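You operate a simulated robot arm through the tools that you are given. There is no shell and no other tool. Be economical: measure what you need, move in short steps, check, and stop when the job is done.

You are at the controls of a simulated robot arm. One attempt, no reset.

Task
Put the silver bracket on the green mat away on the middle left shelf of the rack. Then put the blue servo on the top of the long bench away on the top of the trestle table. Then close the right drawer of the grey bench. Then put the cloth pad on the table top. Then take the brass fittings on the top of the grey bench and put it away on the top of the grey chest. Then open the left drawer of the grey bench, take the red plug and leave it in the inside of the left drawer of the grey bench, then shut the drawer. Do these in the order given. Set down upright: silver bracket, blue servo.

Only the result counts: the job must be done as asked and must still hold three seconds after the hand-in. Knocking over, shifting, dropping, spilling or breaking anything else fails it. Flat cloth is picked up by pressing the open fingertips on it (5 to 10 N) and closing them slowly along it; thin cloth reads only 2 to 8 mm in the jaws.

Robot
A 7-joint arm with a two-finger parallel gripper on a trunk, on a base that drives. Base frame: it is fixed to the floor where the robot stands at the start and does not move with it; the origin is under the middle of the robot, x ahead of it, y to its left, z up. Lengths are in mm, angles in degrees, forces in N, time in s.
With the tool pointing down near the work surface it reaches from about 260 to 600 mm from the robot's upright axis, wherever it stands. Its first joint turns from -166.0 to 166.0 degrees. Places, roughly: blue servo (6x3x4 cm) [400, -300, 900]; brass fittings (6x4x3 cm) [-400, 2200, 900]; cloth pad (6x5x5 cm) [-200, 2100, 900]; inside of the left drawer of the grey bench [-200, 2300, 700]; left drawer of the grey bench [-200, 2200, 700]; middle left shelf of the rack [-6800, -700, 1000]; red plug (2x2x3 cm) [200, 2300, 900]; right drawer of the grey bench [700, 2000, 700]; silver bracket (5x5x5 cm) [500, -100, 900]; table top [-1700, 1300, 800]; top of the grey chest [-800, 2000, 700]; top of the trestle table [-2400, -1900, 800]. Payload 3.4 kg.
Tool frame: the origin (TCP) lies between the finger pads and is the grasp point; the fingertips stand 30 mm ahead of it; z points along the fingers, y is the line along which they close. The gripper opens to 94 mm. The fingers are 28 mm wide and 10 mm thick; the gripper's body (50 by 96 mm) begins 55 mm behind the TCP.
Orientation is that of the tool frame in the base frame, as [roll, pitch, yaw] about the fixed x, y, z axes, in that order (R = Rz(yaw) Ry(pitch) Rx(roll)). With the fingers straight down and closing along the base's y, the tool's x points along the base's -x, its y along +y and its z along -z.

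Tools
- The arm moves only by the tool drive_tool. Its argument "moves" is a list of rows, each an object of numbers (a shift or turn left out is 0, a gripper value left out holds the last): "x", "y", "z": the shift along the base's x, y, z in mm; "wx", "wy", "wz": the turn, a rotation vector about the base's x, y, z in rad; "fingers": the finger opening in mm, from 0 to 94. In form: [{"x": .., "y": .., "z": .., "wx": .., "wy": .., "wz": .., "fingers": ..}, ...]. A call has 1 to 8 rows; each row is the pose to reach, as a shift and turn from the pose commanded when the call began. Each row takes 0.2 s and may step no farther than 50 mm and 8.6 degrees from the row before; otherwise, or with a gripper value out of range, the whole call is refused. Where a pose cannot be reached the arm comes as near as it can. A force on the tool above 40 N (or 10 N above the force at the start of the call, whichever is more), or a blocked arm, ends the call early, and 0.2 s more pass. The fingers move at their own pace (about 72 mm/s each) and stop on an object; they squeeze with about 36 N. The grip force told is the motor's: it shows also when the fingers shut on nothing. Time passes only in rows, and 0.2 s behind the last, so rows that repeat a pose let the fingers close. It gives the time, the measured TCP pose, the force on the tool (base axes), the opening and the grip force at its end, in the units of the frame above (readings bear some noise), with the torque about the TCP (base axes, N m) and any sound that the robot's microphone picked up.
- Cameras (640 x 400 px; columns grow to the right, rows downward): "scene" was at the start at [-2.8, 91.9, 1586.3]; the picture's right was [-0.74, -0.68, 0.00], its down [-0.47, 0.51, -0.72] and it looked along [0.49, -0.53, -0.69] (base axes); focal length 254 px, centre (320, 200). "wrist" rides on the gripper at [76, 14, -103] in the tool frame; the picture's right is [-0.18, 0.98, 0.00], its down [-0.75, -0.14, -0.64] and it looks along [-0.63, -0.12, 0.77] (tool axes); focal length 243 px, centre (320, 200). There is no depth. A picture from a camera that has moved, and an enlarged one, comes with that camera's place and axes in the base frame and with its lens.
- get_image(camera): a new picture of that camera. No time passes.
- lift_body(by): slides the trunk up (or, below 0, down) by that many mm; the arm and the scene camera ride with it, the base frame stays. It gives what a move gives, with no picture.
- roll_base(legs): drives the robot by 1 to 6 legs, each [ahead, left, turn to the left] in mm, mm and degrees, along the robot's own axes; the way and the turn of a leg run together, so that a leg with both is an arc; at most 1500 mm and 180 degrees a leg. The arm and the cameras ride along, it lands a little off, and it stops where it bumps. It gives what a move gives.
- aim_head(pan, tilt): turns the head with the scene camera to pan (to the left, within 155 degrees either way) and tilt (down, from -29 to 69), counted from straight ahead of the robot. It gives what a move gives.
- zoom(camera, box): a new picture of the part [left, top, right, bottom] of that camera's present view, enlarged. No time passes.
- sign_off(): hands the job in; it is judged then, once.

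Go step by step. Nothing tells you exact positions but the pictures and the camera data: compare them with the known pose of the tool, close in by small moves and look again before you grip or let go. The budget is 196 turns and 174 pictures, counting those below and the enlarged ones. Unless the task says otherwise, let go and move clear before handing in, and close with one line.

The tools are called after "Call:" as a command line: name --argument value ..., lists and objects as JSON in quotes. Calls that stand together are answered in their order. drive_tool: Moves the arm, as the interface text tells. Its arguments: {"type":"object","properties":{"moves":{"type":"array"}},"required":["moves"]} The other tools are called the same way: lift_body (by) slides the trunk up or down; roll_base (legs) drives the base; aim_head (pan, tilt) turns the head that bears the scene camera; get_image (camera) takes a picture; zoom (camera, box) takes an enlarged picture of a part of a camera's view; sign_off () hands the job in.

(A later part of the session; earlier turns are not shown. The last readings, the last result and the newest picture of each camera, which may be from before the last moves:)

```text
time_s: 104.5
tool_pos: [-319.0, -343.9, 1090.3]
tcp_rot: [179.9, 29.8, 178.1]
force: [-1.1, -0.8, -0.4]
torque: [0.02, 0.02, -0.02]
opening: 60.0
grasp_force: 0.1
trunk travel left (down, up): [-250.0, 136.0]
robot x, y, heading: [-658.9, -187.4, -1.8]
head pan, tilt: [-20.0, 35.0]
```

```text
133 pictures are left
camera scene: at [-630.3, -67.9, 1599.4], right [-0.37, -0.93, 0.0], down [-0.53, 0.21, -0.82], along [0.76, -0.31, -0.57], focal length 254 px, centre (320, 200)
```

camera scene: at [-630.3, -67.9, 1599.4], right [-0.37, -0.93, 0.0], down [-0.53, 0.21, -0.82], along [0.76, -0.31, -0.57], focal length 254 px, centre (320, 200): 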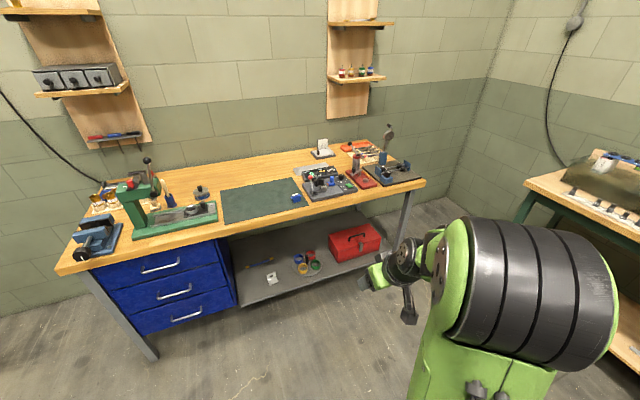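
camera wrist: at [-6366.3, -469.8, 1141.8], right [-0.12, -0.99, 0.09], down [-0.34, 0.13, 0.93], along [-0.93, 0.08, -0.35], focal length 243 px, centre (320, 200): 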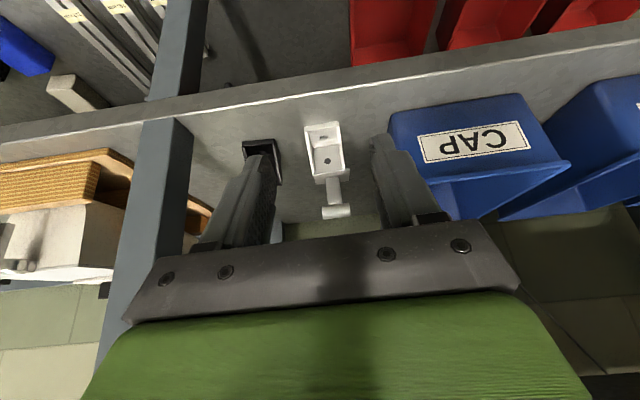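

The servo is near [391, -347]. I drive up to the bench and look closely.

Call:
roll_base --legs '[[0, 0, 1.8], [590, -55, 0]]'

Call:
aim_head --pan -10 --tilt 50

Call:
get_image --camera "scene"

Call:
get_image --camera "wrist"

```text
time_s: 108.3
tool_pos: [288.7, -384.3, 1091.6]
tcp_rot: [-179.9, 29.8, -179.7]
force: [0.1, -0.4, -0.6]
torque: [-0.03, 0.0, 0.0]
opening: 59.8
grasp_force: 0.0
trunk travel left (down, up): [-250.0, 136.0]
robot x, y, heading: [-54.9, -240.4, 0.6]
head pan, tilt: [-20.0, 35.0]
```

```text
time_s: 109.1
tool_pos: [287.7, -384.7, 1090.2]
tcp_rot: [179.9, 29.9, -179.7]
force: [-0.2, -0.4, 0.0]
torque: [0.01, 0.05, -0.01]
opening: 60.1
grasp_force: 0.1
trunk travel left (down, up): [-250.0, 136.0]
robot x, y, heading: [-57.4, -241.0, 0.4]
head pan, tilt: [-10.0, 50.0]
```

```text
132 pictures are left
camera scene: at [-40.2, -103.2, 1577.8], right [-0.17, -0.99, 0.0], down [-0.75, 0.13, -0.64], along [0.63, -0.11, -0.77], focal length 254 px, centre (320, 200)
```

scene: 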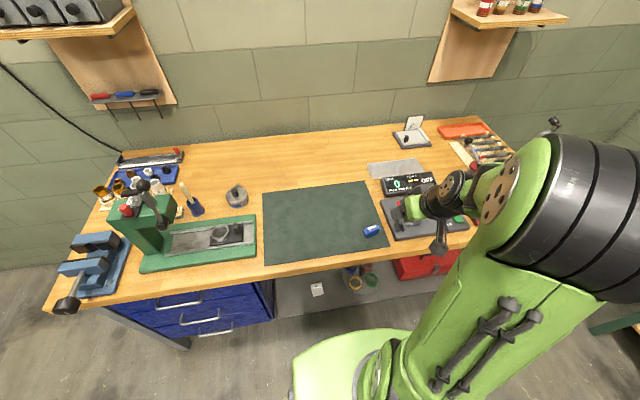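

```text
131 pictures are left
camera wrist: at [171.0, -368.7, 1141.3], right [0.15, 0.98, 0.09], down [0.34, -0.14, 0.93], along [0.93, -0.11, -0.35], focal length 243 px, centre (320, 200)
```

wrist: 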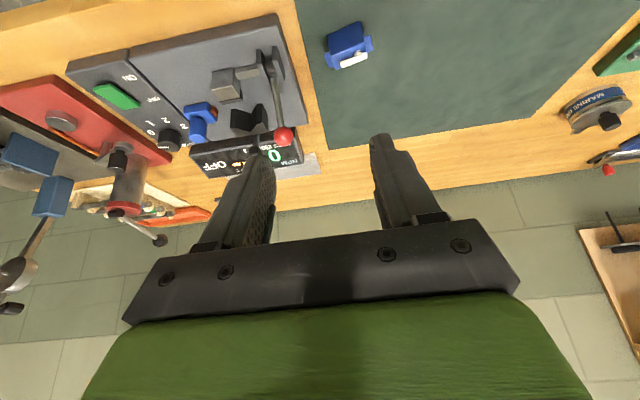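

Call:
zoom --camera "scene" --box '[348, 212, 396, 242]'

Call:
zoom --camera "wrist" --box '[308, 10, 388, 80]'

```text
13.33 times, centred on (372, 227) of scene
camera zoom: at [-40.2, -103.2, 1577.8], right [-0.17, -0.99, 0.0], down [-0.75, 0.13, -0.64], along [0.63, -0.11, -0.77], focal length 3389 px, centre (-373, -160)
```

zoom: 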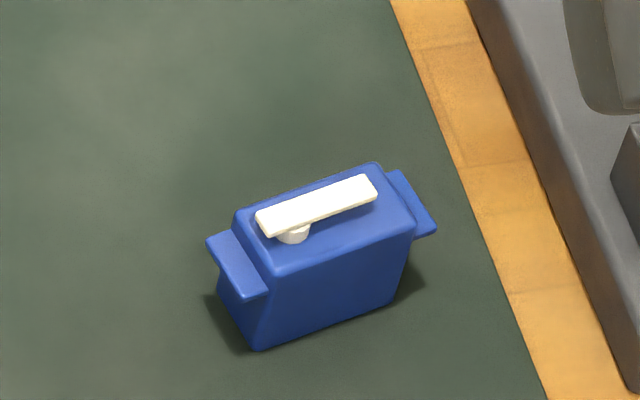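

```text
5.71 times, centred on (348, 45) of wrist
camera zoom: at [171.0, -368.7, 1141.3], right [0.15, 0.98, 0.09], down [0.34, -0.14, 0.93], along [0.93, -0.11, -0.35], focal length 1386 px, centre (160, 1086)
```

zoom: 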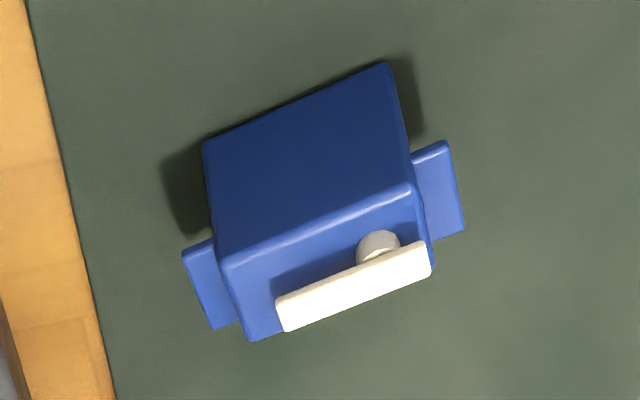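

The servo stands upright, horn on top, centre about [379, -344], long axis nearly along y, body ~20 mm thick. I bring the tool vertical first and then yaw it to close across the thin side.

Call:
drive_tool --moves '[{"x": 10, "y": 10, "wy": 0.13, "fingers": 80}, {"x": 20, "y": 20, "wy": 0.26}, {"x": 40, "y": 30, "z": -10, "wy": 0.39}, {"x": 60, "y": 41, "z": -30, "wy": 0.522}]'

Call:
drive_tool --moves '[{"wz": -0.148}, {"wz": -0.296}, {"wz": -0.444}, {"wz": -0.592}, {"wz": -0.74}, {"wz": -0.888}, {"wz": -1.036}, {"wz": -1.184}]'

Call:
drive_tool --moves '[{"wz": -0.1, "z": -20}, {"wz": -0.2, "z": -40}]'

Call:
get_image --camera "wrist"

```text
time_s: 110.1
tool_pos: [348.5, -342.1, 1060.2]
tcp_rot: [179.9, -0.3, -179.7]
force: [1.2, -0.1, -0.1]
torque: [-0.02, 0.04, 0.01]
opening: 80.0
grasp_force: 0.1
trunk travel left (down, up): [-250.0, 136.0]
robot x, y, heading: [-58.6, -242.7, 0.1]
head pan, tilt: [-10.0, 50.0]
```

```text
time_s: 111.9
tool_pos: [348.5, -341.9, 1061.2]
tcp_rot: [179.9, -0.1, 112.2]
force: [-0.5, -0.1, -0.3]
torque: [0.03, 0.0, 0.01]
opening: 80.0
grasp_force: 0.2
trunk travel left (down, up): [-250.0, 136.0]
robot x, y, heading: [-57.3, -240.4, 0.3]
head pan, tilt: [-10.0, 50.0]
```

```text
time_s: 112.5
tool_pos: [349.7, -343.7, 1023.0]
tcp_rot: [179.8, -0.2, 100.9]
force: [0.3, 0.2, -0.3]
torque: [0.01, 0.02, 0.01]
opening: 79.7
grasp_force: 0.0
trunk travel left (down, up): [-250.0, 136.0]
robot x, y, heading: [-58.2, -237.8, 0.4]
head pan, tilt: [-10.0, 50.0]
```

```text
128 pictures are left
camera wrist: at [348.8, -264.8, 1125.1], right [1.0, 0.0, 0.0], down [0.0, -0.77, 0.64], along [0.0, -0.64, -0.77], focal length 243 px, centre (320, 200)
```

wrist: 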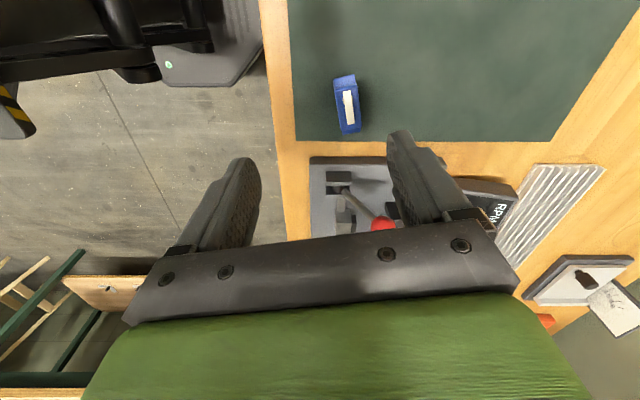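

Aligned in yaw. I move over the servo and descend partway.

Call:
drive_tool --moves '[{"x": 14, "z": -20}, {"x": 28, "y": 0, "z": -45}, {"x": 28, "z": -80}]'

Call:
get_image --camera "wrist"

```text
time_s: 113.3
tool_pos: [376.3, -343.9, 941.4]
tcp_rot: [179.9, -0.1, 100.8]
force: [-0.5, 0.5, -0.1]
torque: [-0.03, -0.01, 0.02]
opening: 80.1
grasp_force: 0.1
trunk travel left (down, up): [-250.0, 136.0]
robot x, y, heading: [-58.3, -243.8, 0.4]
head pan, tilt: [-10.0, 50.0]
```

```text
127 pictures are left
camera wrist: at [375.6, -264.3, 1043.4], right [1.0, 0.01, 0.0], down [0.0, -0.77, 0.64], along [0.01, -0.64, -0.77], focal length 243 px, centre (320, 200)
```

wrist: 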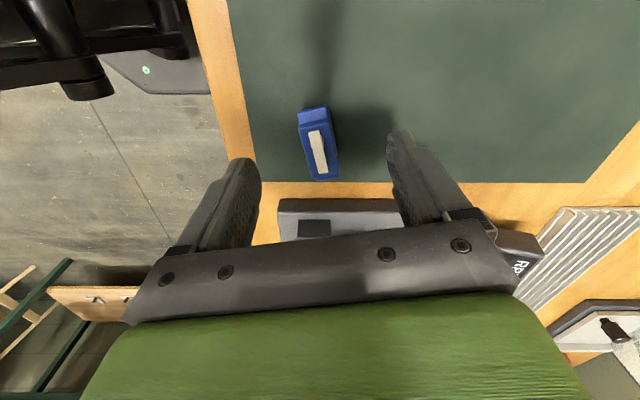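

Centred between the fingers; descend and close.

Call:
drive_tool --moves '[{"z": -22}, {"z": -43}, {"z": -43, "fingers": 50}, {"z": -43, "fingers": 25}, {"z": -43, "fingers": 5}, {"z": -43, "fingers": 0}, {"z": -43, "fingers": 0}]'

Call:
get_image --camera "wrist"

```text
time_s: 114.9
tool_pos: [374.8, -342.1, 895.7]
tcp_rot: [179.9, 0.0, 101.1]
force: [-0.8, 0.0, 0.8]
torque: [-0.01, -0.04, -0.03]
opening: 24.5
grasp_force: 36.2
trunk travel left (down, up): [-250.0, 136.0]
robot x, y, heading: [-60.6, -240.4, 0.3]
head pan, tilt: [-10.0, 50.0]
```

```text
126 pictures are left
camera wrist: at [375.0, -264.8, 998.4], right [1.0, 0.01, 0.0], down [0.0, -0.77, 0.64], along [0.01, -0.64, -0.77], focal length 243 px, centre (320, 200)
```

wrist: 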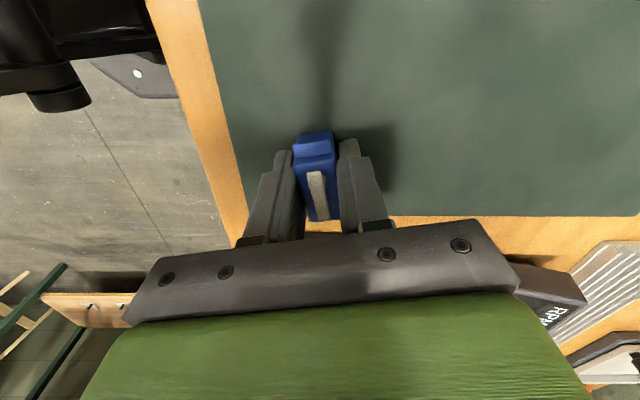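

Gripped at 24.5 mm. Lifting gently, then retracting.

Call:
drive_tool --moves '[{"z": 5}, {"z": 12}, {"z": 25}, {"z": 45}, {"z": 70}, {"z": 100}, {"z": 130}, {"z": 160}]'

Call:
get_image --camera "wrist"

Call:
aim_head --pan -140 --tilt 25

Call:
get_image --camera "scene"

```text
time_s: 116.7
tool_pos: [375.0, -343.6, 1059.4]
tcp_rot: [179.8, -0.1, 101.0]
force: [-0.2, -0.7, -0.2]
torque: [0.01, -0.02, -0.02]
opening: 24.3
grasp_force: 36.3
trunk travel left (down, up): [-250.0, 136.0]
robot x, y, heading: [-55.1, -240.6, 0.4]
head pan, tilt: [-10.0, 50.0]
```

```text
125 pictures are left
camera wrist: at [375.0, -265.0, 1161.7], right [1.0, 0.01, 0.0], down [0.0, -0.77, 0.64], along [0.01, -0.64, -0.77], focal length 243 px, centre (320, 200)
```

wrist: 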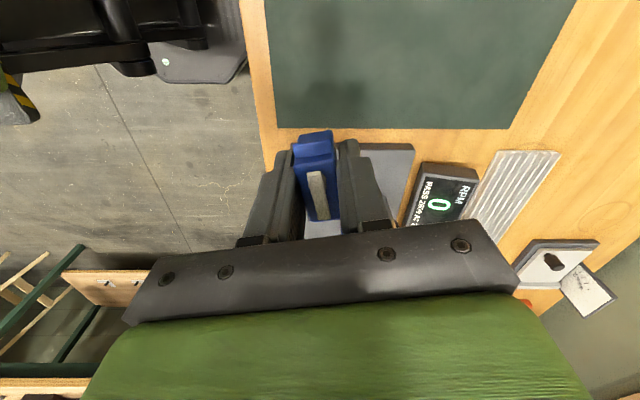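

```text
time_s: 118.8
tool_pos: [376.7, -343.3, 1059.2]
tcp_rot: [180.0, -0.1, 100.9]
force: [0.0, -0.2, 0.2]
torque: [-0.07, 0.01, -0.02]
opening: 24.6
grasp_force: 35.8
trunk travel left (down, up): [-250.0, 136.0]
robot x, y, heading: [-57.4, -244.7, 0.4]
head pan, tilt: [-140.0, 25.0]
```

```text
124 pictures are left
camera scene: at [-186.2, -149.7, 1615.2], right [-0.65, 0.76, 0.0], down [0.32, 0.27, -0.91], along [-0.69, -0.59, -0.42], focal length 254 px, centre (320, 200)
```

scene: 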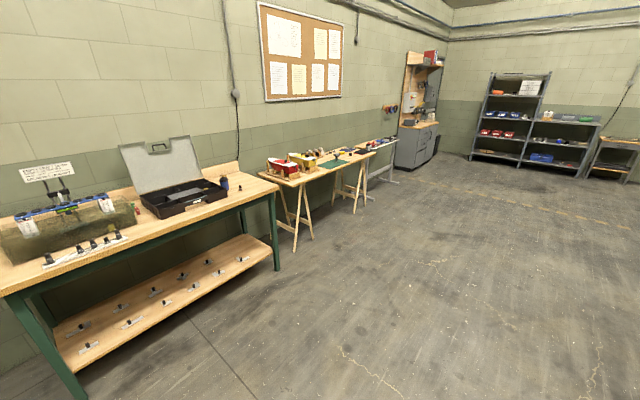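

Servo held. Trestle table front edge is near y -1650, spanning x -1675 to -3280. I back off, turn to face it, and drive sideways along.

Call:
roll_base --legs '[[-500, 0, 0], [0, 0, -90.4], [200, -900, 0], [300, -900, 0]]'

Call:
aim_head --pan 0 --tilt 35

Call:
get_image --camera "scene"

```text
time_s: 134.5
tool_pos: [-2461.1, -1164.2, 1059.0]
tcp_rot: [179.9, -0.1, 9.7]
force: [-0.6, -0.1, -0.6]
torque: [0.0, -0.05, -0.03]
opening: 24.7
grasp_force: 35.7
trunk travel left (down, up): [-250.0, 136.0]
robot x, y, heading: [-2346.4, -733.3, -91.2]
head pan, tilt: [-140.0, 25.0]
```

```text
time_s: 136.8
tool_pos: [-2460.5, -1163.6, 1058.5]
tcp_rot: [179.9, -0.1, 9.6]
force: [-0.3, -0.1, 0.1]
torque: [0.03, 0.03, -0.03]
opening: 24.4
grasp_force: 35.7
trunk travel left (down, up): [-250.0, 136.0]
robot x, y, heading: [-2348.7, -733.9, -91.2]
head pan, tilt: [0.0, 35.0]
```

```text
123 pictures are left
camera scene: at [-2196.6, -762.7, 1599.4], right [-1.0, 0.02, 0.0], down [0.01, 0.57, -0.82], along [-0.01, -0.82, -0.57], focal length 254 px, centre (320, 200)
```

scene: 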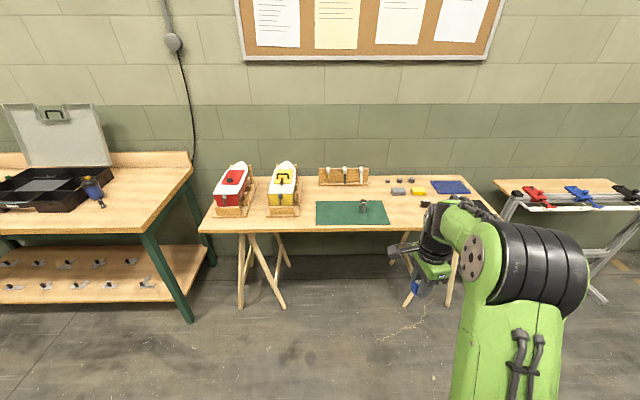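

Call:
zoom --camera "scene" --box '[300, 150, 500, 275]'

```text
3.20 times, centred on (400, 212) of scene
camera zoom: at [-2196.6, -762.7, 1599.4], right [-1.0, 0.02, 0.0], down [0.01, 0.57, -0.82], along [-0.01, -0.82, -0.57], focal length 813 px, centre (64, 160)
```

zoom: 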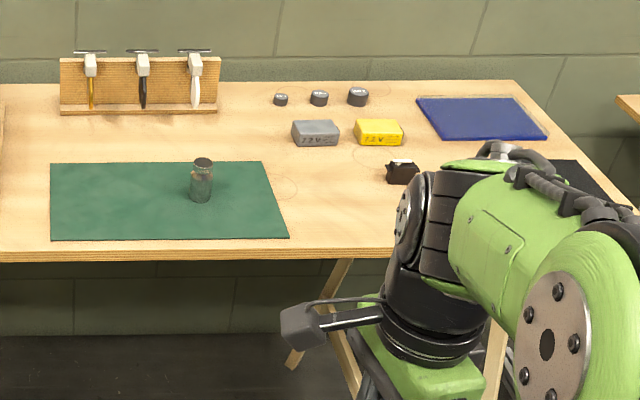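

The table top z≈770; a clear spot lies at about [-2670, -1790]. I drive up to it.

Call:
roll_base --legs '[[400, -196, 0], [180, 0, 1.2]]'

Call:
aim_head --pan 0 --tilt 55

Call:
get_image --camera "scene"

Call:
get_image --camera "wrist"

```text
time_s: 140.5
tool_pos: [-2674.0, -1727.5, 1058.9]
tcp_rot: [179.9, -0.1, 10.0]
force: [-0.4, -0.8, -0.8]
torque: [-0.03, 0.02, -0.01]
opening: 24.4
grasp_force: 35.5
trunk travel left (down, up): [-250.0, 136.0]
robot x, y, heading: [-2565.4, -1295.0, -90.5]
head pan, tilt: [0.0, 35.0]
```

```text
time_s: 141.3
tool_pos: [-2675.3, -1726.8, 1059.6]
tcp_rot: [180.0, -0.1, 10.1]
force: [0.2, 0.4, 0.2]
torque: [-0.04, -0.02, 0.0]
opening: 24.6
grasp_force: 35.9
trunk travel left (down, up): [-250.0, 136.0]
robot x, y, heading: [-2569.3, -1298.3, -90.8]
head pan, tilt: [0.0, 55.0]
```

```text
121 pictures are left
camera scene: at [-2412.3, -1308.9, 1571.2], right [-1.0, 0.01, 0.0], down [0.01, 0.82, -0.57], along [-0.01, -0.57, -0.82], focal length 254 px, centre (320, 200)
```

scene: 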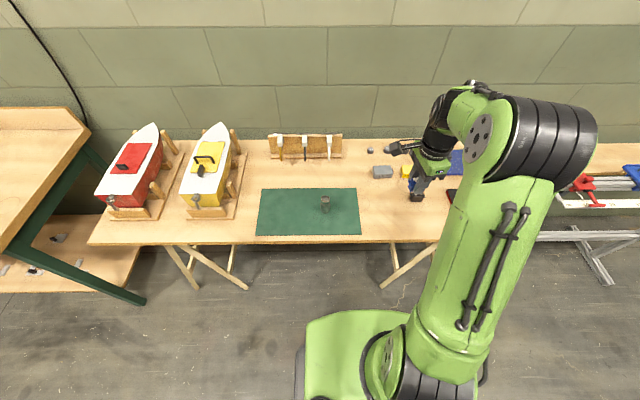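

```text
120 pictures are left
camera wrist: at [-2596.8, -1726.1, 1161.1], right [-0.01, -1.0, 0.0], down [-0.77, 0.01, 0.64], along [-0.64, 0.01, -0.77], focal length 243 px, centre (320, 200)
```

wrist: 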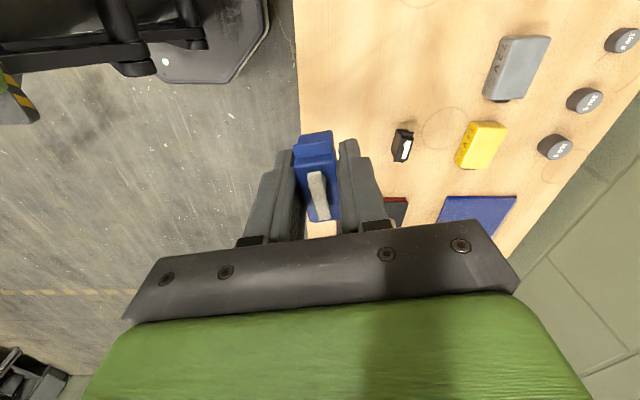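

Spot is clear. I move out and lower to about 25 mm above the table.

Call:
drive_tool --moves '[{"y": -30, "z": -20}, {"y": -60, "z": -50}, {"y": -60, "z": -90}, {"y": -60, "z": -130}, {"y": -60, "z": -170}, {"y": -60, "z": -205}, {"y": -60, "z": -225}]'

Call:
get_image --camera "wrist"

Call:
get_image --camera "scene"

```text
time_s: 142.9
tool_pos: [-2674.4, -1786.0, 833.7]
tcp_rot: [179.8, -0.1, 10.0]
force: [0.7, -0.7, 0.1]
torque: [-0.02, 0.03, -0.01]
opening: 24.3
grasp_force: 35.9
trunk travel left (down, up): [-250.0, 136.0]
robot x, y, heading: [-2565.6, -1294.3, -90.7]
head pan, tilt: [0.0, 55.0]
```

```text
119 pictures are left
camera wrist: at [-2596.3, -1786.8, 936.1], right [-0.01, -1.0, 0.0], down [-0.77, 0.01, 0.64], along [-0.64, 0.01, -0.77], focal length 243 px, centre (320, 200)
```

wrist: 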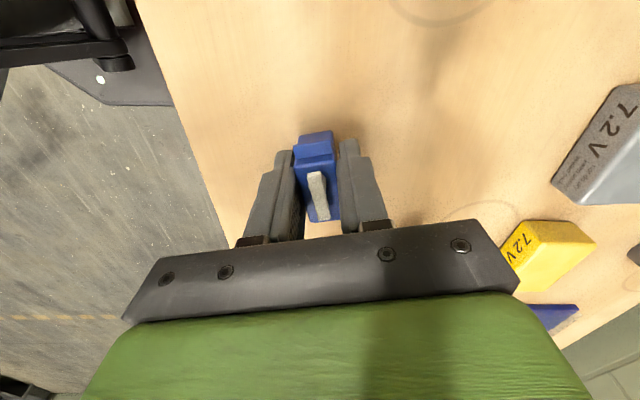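

```text
118 pictures are left
camera scene: at [-2412.5, -1309.1, 1571.2], right [-1.0, 0.01, 0.0], down [0.01, 0.82, -0.57], along [-0.01, -0.57, -0.82], focal length 254 px, centre (320, 200)
```

scene: 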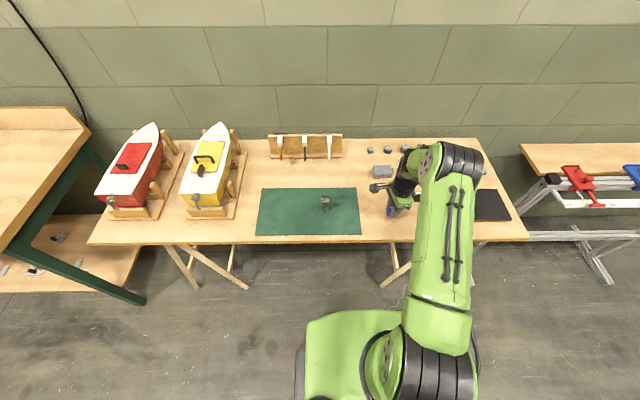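

Lowering to contact.

Call:
drive_tool --moves '[{"z": -10}, {"z": -17}, {"z": -22}, {"z": -26}, {"z": -29}]'

```text
time_s: 144.2
tool_pos: [-2675.1, -1788.4, 809.9]
tcp_rot: [179.5, 0.1, 9.9]
force: [0.6, 4.5, 17.0]
torque: [0.21, -0.06, -0.02]
opening: 24.7
grasp_force: 36.2
trunk travel left (down, up): [-250.0, 136.0]
robot x, y, heading: [-2567.9, -1297.7, -91.0]
head pan, tilt: [0.0, 55.0]
stopped in row 5: the force on the tool passed its limit at 44 N (the readings are from after the stop); the commanded pose is now the measured one
```

Contact at z 810. Easing 1 mm and opening.

Call:
drive_tool --moves '[{"z": 2}, {"z": 2, "fingers": 30}, {"z": 2, "fingers": 45}, {"z": 2, "fingers": 60}, {"z": 2, "fingers": 60}]'

Call:
get_image --camera "wrist"

```text
time_s: 145.4
tool_pos: [-2673.6, -1788.3, 810.9]
tcp_rot: [179.7, 0.1, 9.9]
force: [1.4, -4.8, 5.6]
torque: [0.08, -0.04, -0.02]
opening: 57.2
grasp_force: 0.2
trunk travel left (down, up): [-250.0, 136.0]
robot x, y, heading: [-2563.7, -1297.0, -90.8]
head pan, tilt: [0.0, 55.0]
```

```text
117 pictures are left
camera wrist: at [-2596.3, -1788.3, 912.1], right [-0.01, -1.0, 0.01], down [-0.77, 0.01, 0.64], along [-0.64, 0.0, -0.77], focal length 243 px, centre (320, 200)
```

wrist: 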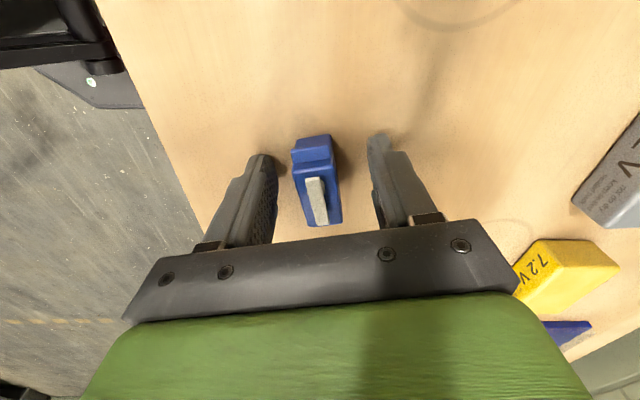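

The servo stands upright. I raise straight up.

Call:
drive_tool --moves '[{"z": 15}, {"z": 40}, {"z": 80}, {"z": 125}, {"z": 170}, {"z": 215}, {"z": 245}]'

Call:
get_image --camera "wrist"

```text
time_s: 147.0
tool_pos: [-2673.2, -1788.4, 1055.7]
tcp_rot: [179.6, 0.0, 9.9]
force: [0.8, -0.3, -0.3]
torque: [-0.01, -0.03, 0.05]
opening: 59.9
grasp_force: 0.1
trunk travel left (down, up): [-250.0, 136.0]
robot x, y, heading: [-2565.9, -1294.0, -90.6]
head pan, tilt: [0.0, 55.0]
```

```text
116 pictures are left
camera wrist: at [-2595.4, -1787.5, 1156.6], right [-0.01, -1.0, 0.01], down [-0.77, 0.01, 0.64], along [-0.64, 0.0, -0.77], focal length 243 px, centre (320, 200)
```

wrist: 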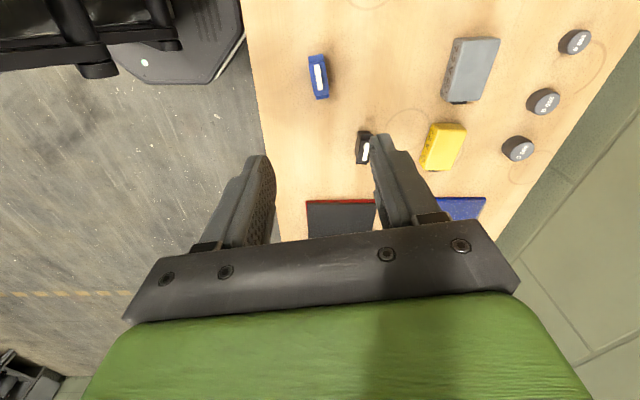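

Servo is upright on the trestle table. Now I drive to the grey bench (facing +y).

Call:
roll_base --legs '[[-500, 0, 0], [0, 0, 180], [0, 0, 0.6], [700, -1200, 0], [700, -1200, 0]]'

Call:
aim_head --pan 0 --tilt 30

Call:
get_image --camera "scene"

```text
time_s: 170.8
tool_pos: [-154.0, 1249.1, 1053.4]
tcp_rot: [179.6, 0.2, -165.4]
force: [0.2, -0.4, -0.2]
torque: [0.02, 0.0, 0.02]
opening: 60.1
grasp_force: 0.1
trunk travel left (down, up): [-250.0, 136.0]
robot x, y, heading: [-221.2, 748.4, 93.9]
head pan, tilt: [0.0, 55.0]
```

```text
time_s: 171.7
tool_pos: [-154.7, 1248.3, 1053.5]
tcp_rot: [179.6, 0.0, -165.5]
force: [0.1, -0.8, 0.3]
torque: [-0.02, 0.03, 0.0]
opening: 59.8
grasp_force: 0.1
trunk travel left (down, up): [-250.0, 136.0]
robot x, y, heading: [-221.7, 746.8, 94.1]
head pan, tilt: [0.0, 30.0]
```

```text
115 pictures are left
camera scene: at [-373.8, 768.3, 1607.1], right [1.0, 0.07, 0.0], down [0.03, -0.5, -0.87], along [-0.06, 0.86, -0.5], focal length 254 px, centre (320, 200)
```

scene: 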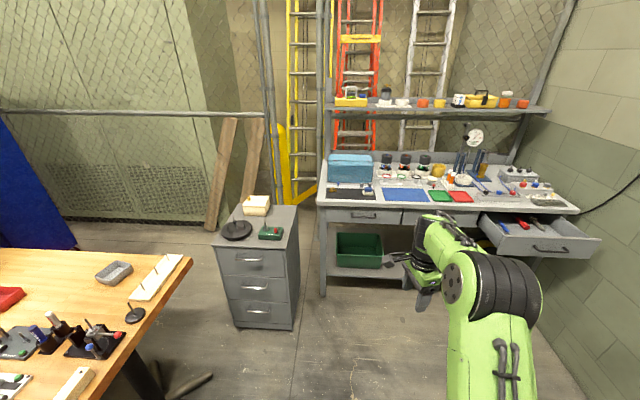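

Call:
zoom --camera "scene" --box '[310, 145, 470, 245]'

Call:
zoom --camera "scene" --box '[440, 145, 620, 265]'

Call:
zoom --camera "scene" --box '[0, 180, 320, 400]'

```text
4.00 times, centred on (390, 195) of scene
camera zoom: at [-373.8, 768.3, 1607.1], right [1.0, 0.07, 0.0], down [0.03, -0.5, -0.87], along [-0.06, 0.86, -0.5], focal length 1017 px, centre (40, 220)
```

zoom: 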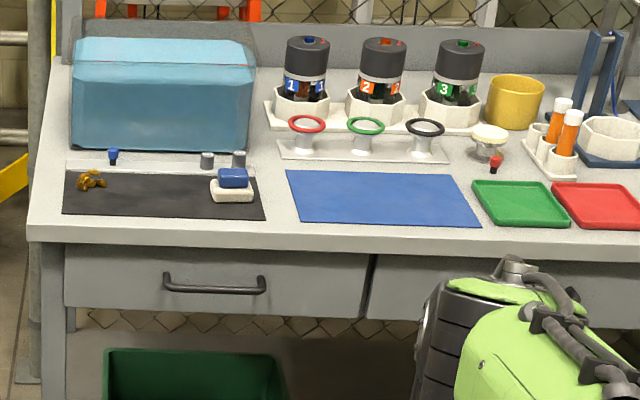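

```text
3.33 times, centred on (530, 205) of scene
camera zoom: at [-373.8, 768.3, 1607.1], right [1.0, 0.07, 0.0], down [0.03, -0.5, -0.87], along [-0.06, 0.86, -0.5], focal length 847 px, centre (-380, 183)
```

zoom: 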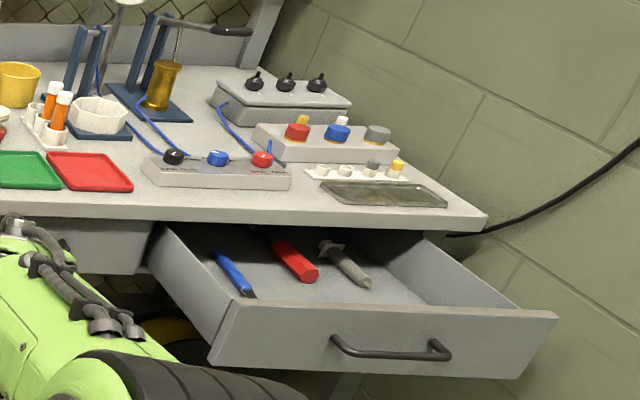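

```text
1.82 times, centred on (160, 290) of scene
camera zoom: at [-373.8, 768.3, 1607.1], right [1.0, 0.07, 0.0], down [0.03, -0.5, -0.87], along [-0.06, 0.86, -0.5], focal length 462 px, centre (611, 36)
```

zoom: 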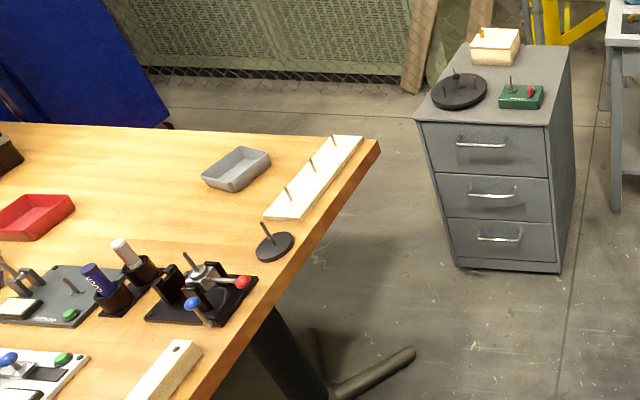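

The open right drawer is at about x 780, front near y 1900. I move in front of it and re-orient the tool to push with pitched, closed fingertips.

Call:
roll_base --legs '[[0, 0, -4.0], [600, -920, 0]]'

Call:
drive_tool --moves '[{"wz": 0.148, "y": -20, "fingers": 0}, {"wz": 0.296, "y": -40}, {"wz": 0.444, "y": -60}, {"wz": 0.592, "y": -80}, {"wz": 0.74, "y": -100}, {"wz": 0.888, "y": -110}, {"wz": 1.036, "y": -110}, {"wz": 1.184, "y": -110}]'

Call:
get_image --camera "scene"

Call:
get_image --camera "wrist"

```text
time_s: 177.6
tool_pos: [743.1, 1843.2, 1053.6]
tcp_rot: [179.6, 0.1, -167.8]
force: [-0.5, 0.2, -0.2]
torque: [0.01, 0.02, 0.02]
opening: 59.8
grasp_force: 0.0
trunk travel left (down, up): [-250.0, 136.0]
robot x, y, heading: [656.5, 1344.9, 91.6]
head pan, tilt: [0.0, 30.0]
```

```text
time_s: 179.4
tool_pos: [745.3, 1731.8, 1053.3]
tcp_rot: [179.6, 0.2, -99.7]
force: [0.0, -0.1, 0.7]
torque: [-0.01, 0.0, 0.01]
opening: 0.0
grasp_force: 32.4
trunk travel left (down, up): [-250.0, 136.0]
robot x, y, heading: [655.9, 1346.3, 91.5]
head pan, tilt: [0.0, 30.0]
```

```text
111 pictures are left
camera scene: at [504.9, 1372.6, 1607.2], right [1.0, 0.03, 0.0], down [0.01, -0.5, -0.87], along [-0.02, 0.87, -0.5], focal length 254 px, centre (320, 200)
```

scene: 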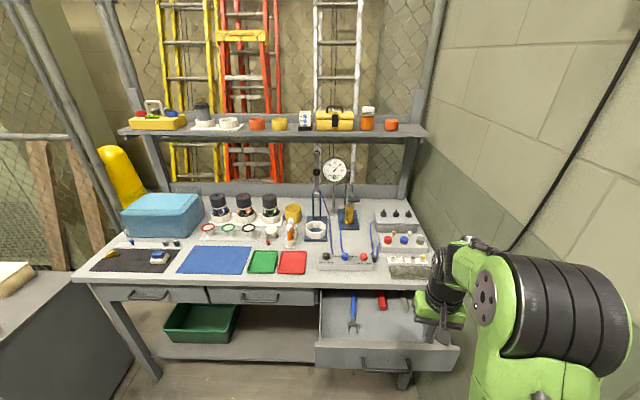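

```text
110 pictures are left
camera wrist: at [719.4, 1660.9, 1154.9], right [-0.94, 0.35, 0.01], down [0.27, 0.72, 0.64], along [0.22, 0.6, -0.77], focal length 243 px, centre (320, 200)
```

wrist: 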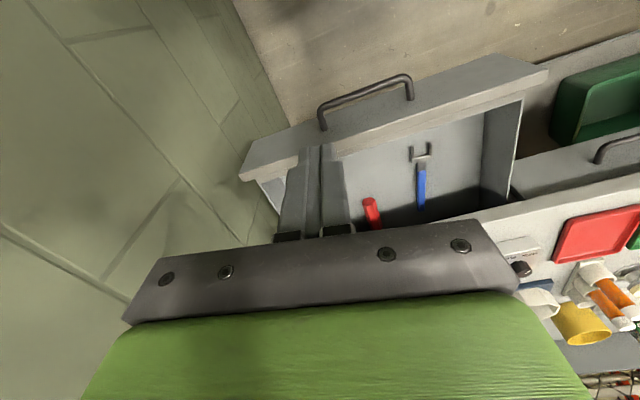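

Triangulated: drawer face at y≈1845, x 480–918, z about 735–800; handle bar at x 622–772. I'll push the face beside the handle at x≈590 with the tool pitched ~65° forward; first yaw/pitch and lower the trunk.

Call:
drive_tool --moves '[{"wz": 0.1, "y": -30, "x": -40}, {"wz": 0.19, "y": -50, "x": -80}, {"wz": 0.19, "y": -60, "x": -120}, {"wz": 0.19, "y": -60, "x": -150}]'

Call:
lift_body --by -200

Call:
drive_tool --moves '[{"wx": 0.142, "z": -10}, {"wx": 0.284, "z": -20}, {"wx": 0.426, "z": -30}, {"wx": 0.568, "z": -45}, {"wx": 0.71, "z": -60}, {"wx": 0.852, "z": -70}, {"wx": 0.994, "z": -75}, {"wx": 1.13, "z": -80}]'

Call:
get_image --camera "scene"

Call:
get_image --camera "wrist"

```text
time_s: 180.4
tool_pos: [590.9, 1674.3, 1051.7]
tcp_rot: [179.6, 0.1, -89.1]
force: [0.4, -0.2, -0.2]
torque: [-0.02, 0.02, 0.0]
opening: 0.0
grasp_force: 32.7
trunk travel left (down, up): [-250.0, 136.0]
robot x, y, heading: [656.4, 1345.9, 91.6]
head pan, tilt: [0.0, 30.0]
```

```text
time_s: 182.6
tool_pos: [591.8, 1674.4, 851.9]
tcp_rot: [179.6, 0.1, -89.0]
force: [-0.1, -0.1, 0.9]
torque: [0.01, -0.01, -0.01]
opening: 0.0
grasp_force: 33.2
trunk travel left (down, up): [-50.0, 336.0]
robot x, y, heading: [655.8, 1345.2, 91.7]
head pan, tilt: [0.0, 30.0]
```

```text
time_s: 184.4
tool_pos: [483.0, 1718.9, 812.0]
tcp_rot: [-177.1, 57.1, -87.4]
force: [-1.0, 0.6, -0.3]
torque: [0.02, -0.02, -0.06]
opening: 0.3
grasp_force: 33.0
out of reach, approached as far as the arm can: row 4, 5, 6, 7, 8
trunk travel left (down, up): [-50.0, 336.0]
robot x, y, heading: [654.0, 1351.8, 91.8]
head pan, tilt: [0.0, 30.0]
```

```text
109 pictures are left
camera scene: at [500.5, 1370.8, 1406.4], right [1.0, 0.03, 0.0], down [0.02, -0.5, -0.87], along [-0.02, 0.87, -0.5], focal length 254 px, centre (320, 200)
```

scene: 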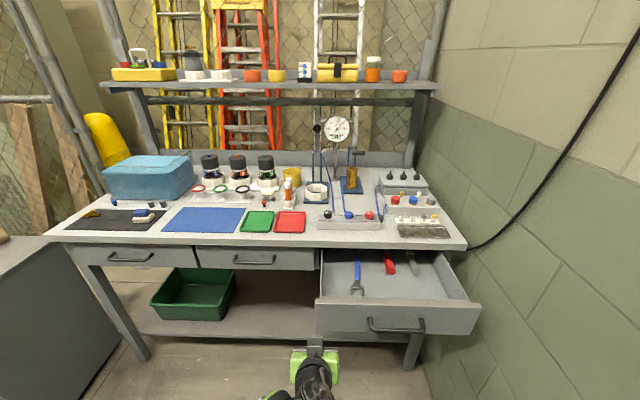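

```text
108 pictures are left
camera wrist: at [470.2, 1592.1, 802.3], right [-0.99, 0.1, 0.13], down [0.12, -0.13, 0.98], along [0.11, 0.99, 0.12], focal length 243 px, centre (320, 200)
```

wrist: 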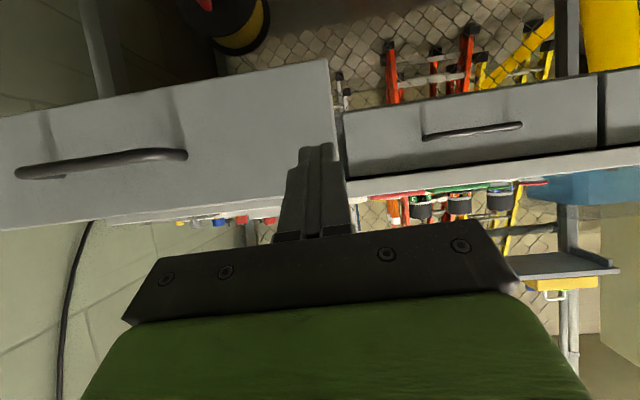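

The tool now points forward at the drawer face (z ≈700–830, left edge x≈475). I shift right to x≈560 and begin pushing.

Call:
drive_tool --moves '[{"x": 30, "z": -10, "y": 10}, {"x": 60, "z": -20, "y": 25}, {"x": 85, "z": -30, "y": 40}]'

Call:
get_image --camera "wrist"

```text
time_s: 185.2
tool_pos: [575.1, 1762.8, 782.5]
tcp_rot: [-177.6, 56.8, -87.8]
force: [-0.1, 0.3, -0.5]
torque: [-0.03, 0.02, 0.07]
opening: 0.0
grasp_force: 33.1
out of reach, approached as far as the arm can: row 2
trunk travel left (down, up): [-50.0, 336.0]
robot x, y, heading: [653.9, 1344.0, 91.5]
head pan, tilt: [0.0, 30.0]
```

```text
107 pictures are left
camera wrist: at [561.9, 1635.2, 773.3], right [-0.99, 0.1, 0.13], down [0.12, -0.12, 0.99], along [0.11, 0.99, 0.11], focal length 243 px, centre (320, 200)
```

wrist: 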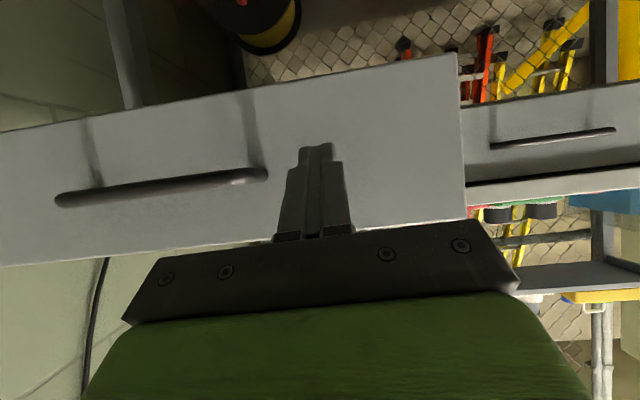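

Clear line to the face. Pushing forward with the arm.

Call:
drive_tool --moves '[{"y": 25}, {"y": 50}, {"y": 65}, {"y": 80}, {"y": 95}, {"y": 110}, {"y": 125}, {"y": 140}]'

Call:
get_image --camera "scene"

```text
time_s: 187.0
tool_pos: [577.7, 1906.5, 781.4]
tcp_rot: [-177.4, 56.8, -87.6]
force: [-0.9, 0.1, -1.1]
torque: [-0.01, 0.0, -0.04]
opening: 0.0
grasp_force: 33.3
trunk travel left (down, up): [-50.0, 336.0]
robot x, y, heading: [654.3, 1347.9, 91.6]
head pan, tilt: [0.0, 30.0]
```

```text
106 pictures are left
camera scene: at [504.9, 1373.0, 1407.0], right [1.0, 0.03, 0.0], down [0.01, -0.5, -0.87], along [-0.02, 0.87, -0.5], focal length 254 px, centre (320, 200)
```

scene: 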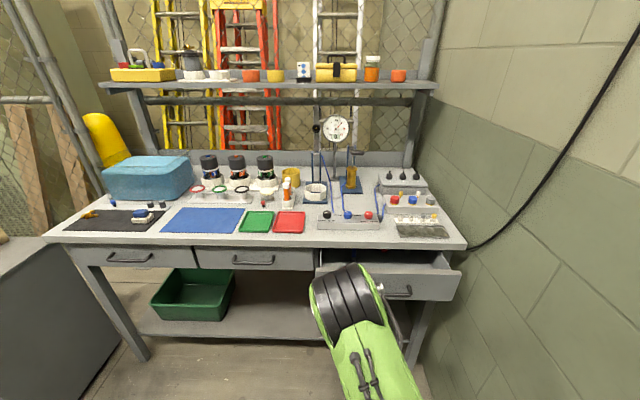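

The drawer slides in. Continue with the arm while reach allows.

Call:
drive_tool --moves '[{"y": 15}, {"y": 30}, {"y": 45}, {"y": 60}, {"y": 75}, {"y": 90}, {"y": 105}, {"y": 115}]'

Call:
get_image --camera "scene"

```text
time_s: 188.8
tool_pos: [582.1, 2021.9, 781.4]
tcp_rot: [-177.5, 57.0, -87.6]
force: [0.8, -0.6, -0.4]
torque: [0.01, 0.02, -0.01]
opening: 0.2
grasp_force: 32.7
trunk travel left (down, up): [-50.0, 336.0]
robot x, y, heading: [654.2, 1346.2, 91.8]
head pan, tilt: [0.0, 30.0]
```

```text
105 pictures are left
camera scene: at [505.1, 1372.8, 1407.0], right [1.0, 0.03, 0.0], down [0.01, -0.5, -0.87], along [-0.02, 0.87, -0.5], focal length 254 px, centre (320, 200)
```

scene: 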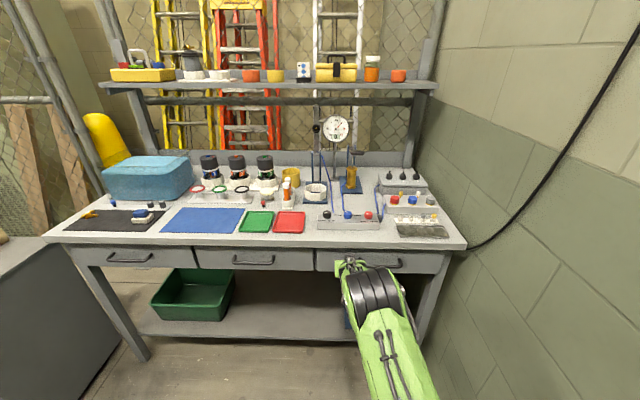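

Nearly closed; push until it stops.

Call:
drive_tool --moves '[{"y": 5}, {"y": 10}, {"y": 15}, {"y": 20}, {"y": 25}, {"y": 30}]'

Call:
zoom --camera "scene" --box '[180, 220, 480, 300]'

```text
time_s: 189.6
tool_pos: [580.2, 2027.0, 781.7]
tcp_rot: [-177.5, 56.4, -87.9]
force: [0.9, -28.1, 11.1]
torque: [0.26, 0.03, -0.04]
opening: 0.0
grasp_force: 33.0
trunk travel left (down, up): [-50.0, 336.0]
robot x, y, heading: [654.9, 1344.2, 91.8]
head pan, tilt: [0.0, 30.0]
stopped in row 3: the force on the tool passed its limit at 46 N (the readings are from after the stop); the commanded pose is now the measured one
```

```text
2.13 times, centred on (330, 260) of scene
camera zoom: at [505.4, 1365.5, 1407.3], right [1.0, 0.03, 0.0], down [0.01, -0.5, -0.87], along [-0.02, 0.87, -0.5], focal length 542 px, centre (299, 72)
```

zoom: 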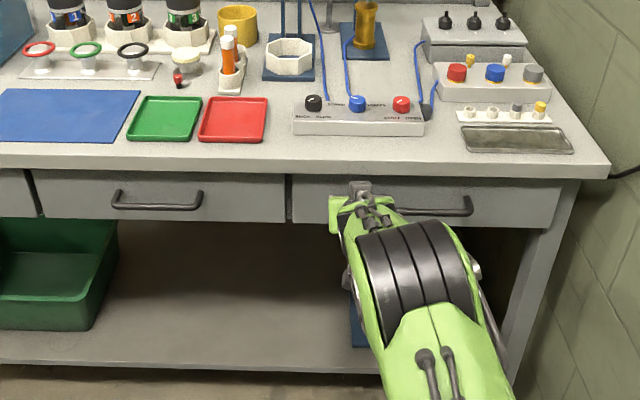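

The drawer is closed. I back off, raise the trunk and bring the tool vertical, then move left to the cloth pad.

Call:
drive_tool --moves '[{"y": -45}, {"y": -90}, {"y": -135}, {"y": -180}, {"y": -220}]'

Call:
lift_body --by 250

Call:
drive_tool --moves '[{"wx": -0.142}, {"wx": -0.284}, {"wx": -0.426}, {"wx": -0.568}, {"wx": -0.71}, {"wx": -0.852}, {"wx": -0.99, "fingers": 94}]'

Call:
roll_base --legs '[[-60, 0, -1.6], [0, 800, 0]]'

Call:
aim_head --pan -5 --tilt 42

Call:
get_image --camera "scene"

Call:
get_image --camera "wrist"

```text
time_s: 190.8
tool_pos: [578.7, 1811.6, 777.7]
tcp_rot: [-177.5, 56.3, -87.9]
force: [0.0, -0.7, 0.9]
torque: [-0.02, -0.03, 0.02]
opening: 0.1
grasp_force: 33.3
trunk travel left (down, up): [-50.0, 336.0]
robot x, y, heading: [653.3, 1345.1, 91.4]
head pan, tilt: [0.0, 30.0]
```

```text
time_s: 193.4
tool_pos: [578.7, 1812.7, 1028.7]
tcp_rot: [-177.4, 56.2, -87.8]
force: [0.5, 0.3, 0.2]
torque: [-0.02, 0.03, 0.0]
opening: 0.0
grasp_force: 33.1
trunk travel left (down, up): [-300.0, 86.0]
robot x, y, heading: [654.8, 1349.9, 91.4]
head pan, tilt: [0.0, 30.0]
```

```text
time_s: 195.0
tool_pos: [577.3, 1813.6, 1027.7]
tcp_rot: [-179.3, -0.6, -88.7]
force: [0.2, 0.0, -0.3]
torque: [-0.01, -0.01, -0.02]
opening: 53.3
grasp_force: 0.1
trunk travel left (down, up): [-300.0, 86.0]
robot x, y, heading: [654.5, 1345.7, 91.6]
head pan, tilt: [0.0, 30.0]
```

```text
time_s: 199.8
tool_pos: [-186.1, 1767.5, 1028.6]
tcp_rot: [-179.2, -0.6, -92.0]
force: [-0.2, -0.2, 0.7]
torque: [-0.03, -0.03, -0.01]
opening: 94.1
grasp_force: 0.1
trunk travel left (down, up): [-300.0, 86.0]
robot x, y, heading: [-133.6, 1295.7, 88.5]
head pan, tilt: [0.0, 30.0]
```

```text
time_s: 200.5
tool_pos: [-184.6, 1768.0, 1027.6]
tcp_rot: [-179.2, -0.5, -92.0]
force: [-0.5, -0.4, 0.3]
torque: [0.01, -0.01, 0.01]
opening: 94.1
grasp_force: 0.1
trunk travel left (down, up): [-300.0, 86.0]
robot x, y, heading: [-135.9, 1293.3, 88.5]
head pan, tilt: [-5.0, 42.0]
```

```text
103 pictures are left
camera scene: at [-275.6, 1324.4, 1639.1], right [0.99, -0.11, 0.0], down [-0.08, -0.66, -0.74], along [0.09, 0.74, -0.67], focal length 254 px, centre (320, 200)
```

scene: 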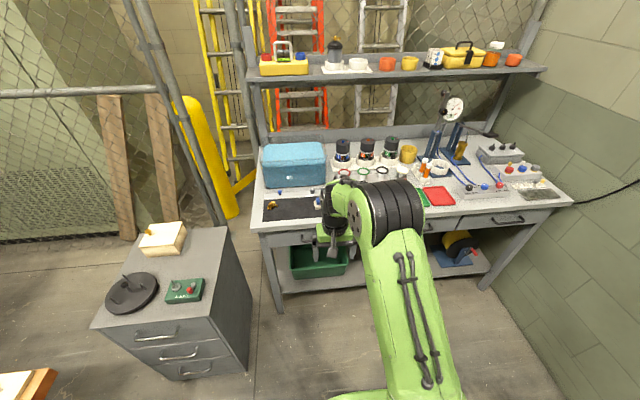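

```text
102 pictures are left
camera wrist: at [-202.8, 1694.2, 1130.0], right [-0.98, 0.22, -0.01], down [0.16, 0.75, 0.64], along [0.15, 0.62, -0.77], focal length 243 px, centre (320, 200)
```

wrist: 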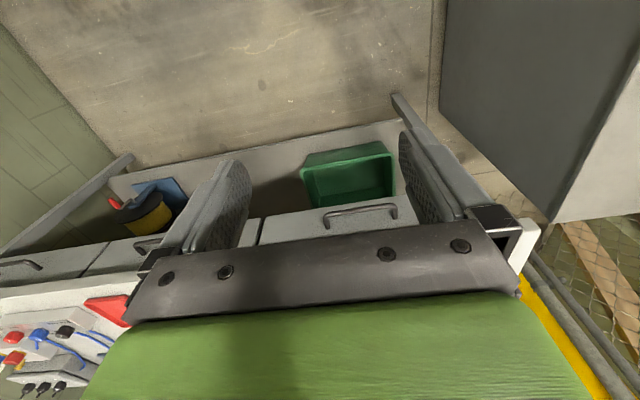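

Call:
zoom --camera "scene" --box '[250, 170, 346, 230]'

```text
6.67 times, centred on (298, 200) of scene
camera zoom: at [-275.6, 1324.4, 1639.1], right [0.99, -0.11, 0.0], down [-0.08, -0.66, -0.74], along [0.09, 0.74, -0.67], focal length 1694 px, centre (467, 200)
```

zoom: 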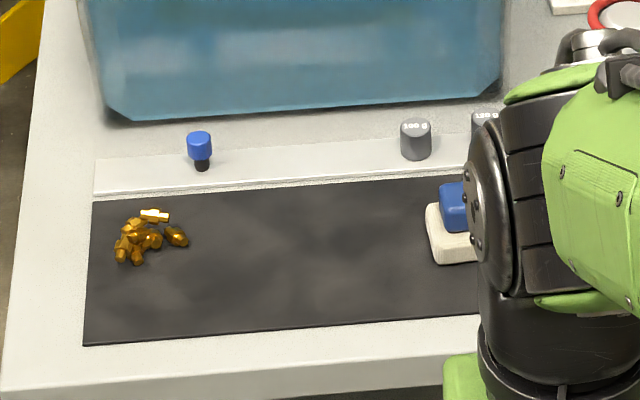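

The pad is a white felt base with a blue grip on top, near [-185, 2123]. I drive forward 320 mm to put it in reach.

Call:
roll_base --legs '[[320, 0, 1.5]]'

Call:
get_image --camera "wrist"

Call:
aim_head --pan 10 --tilt 50

Call:
get_image --camera "scene"

```text
time_s: 202.7
tool_pos: [-191.0, 2085.0, 1026.5]
tcp_rot: [-179.3, -0.6, -90.7]
force: [0.4, -0.2, -0.5]
torque: [-0.02, -0.01, -0.04]
opening: 94.0
grasp_force: 0.1
trunk travel left (down, up): [-300.0, 86.0]
robot x, y, heading: [-127.8, 1611.0, 89.6]
head pan, tilt: [-5.0, 42.0]
```

```text
100 pictures are left
camera wrist: at [-206.7, 2011.8, 1129.7], right [-0.98, 0.2, -0.01], down [0.14, 0.76, 0.64], along [0.14, 0.62, -0.77], focal length 243 px, centre (320, 200)
```

wrist: 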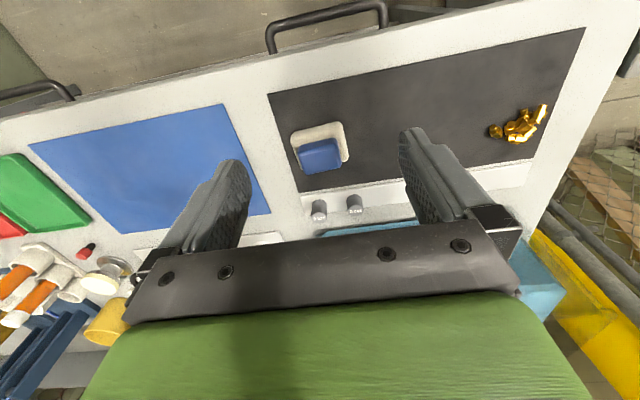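

```text
time_s: 203.4
tool_pos: [-190.4, 2084.8, 1028.1]
tcp_rot: [-179.3, -0.4, -90.6]
force: [-0.6, 0.4, -0.9]
torque: [-0.01, -0.02, -0.01]
opening: 94.2
grasp_force: 0.0
trunk travel left (down, up): [-300.0, 86.0]
robot x, y, heading: [-130.1, 1614.5, 89.8]
head pan, tilt: [10.0, 50.0]
```

```text
99 pictures are left
camera scene: at [-291.5, 1632.1, 1627.9], right [0.99, 0.17, 0.0], down [0.13, -0.75, -0.64], along [-0.11, 0.63, -0.77], focal length 254 px, centre (320, 200)
```

scene: 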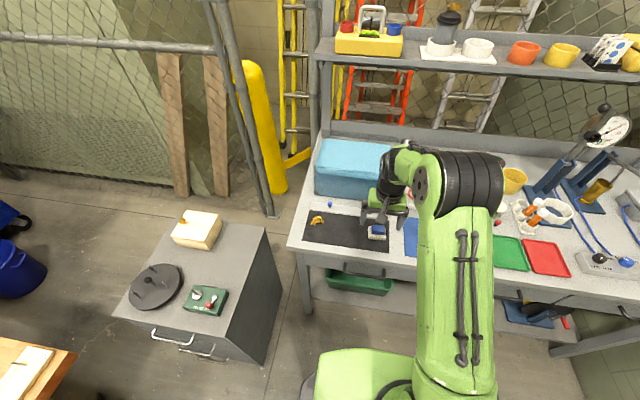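

Call:
zoom --camera "scene" --box '[296, 205, 408, 260]'

Call:
zoom --camera "wrist" --box '[270, 100, 370, 190]'

```text
5.71 times, centred on (352, 232) of scene
camera zoom: at [-291.5, 1632.1, 1627.9], right [0.99, 0.17, 0.0], down [0.13, -0.75, -0.64], along [-0.11, 0.63, -0.77], focal length 1452 px, centre (137, 14)
```

zoom: 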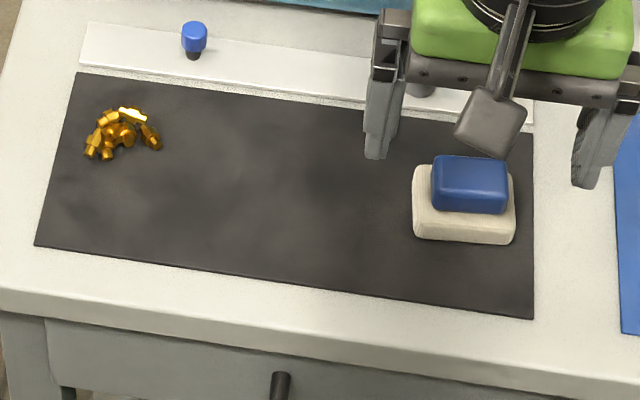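

```text
4.44 times, centred on (320, 145) of wrist
camera zoom: at [-206.6, 2010.9, 1130.1], right [-0.98, 0.2, -0.01], down [0.14, 0.76, 0.64], along [0.14, 0.62, -0.77], focal length 1078 px, centre (320, 444)
```

zoom: 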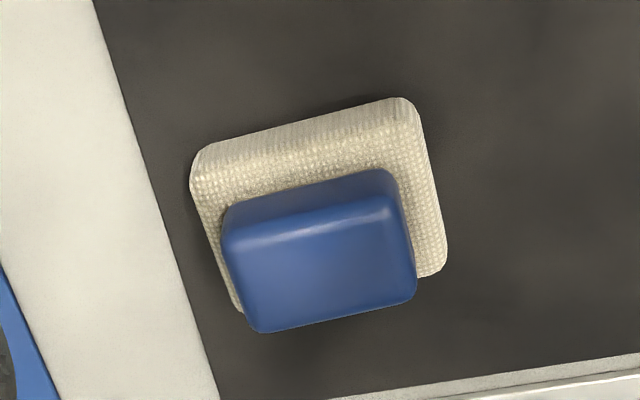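

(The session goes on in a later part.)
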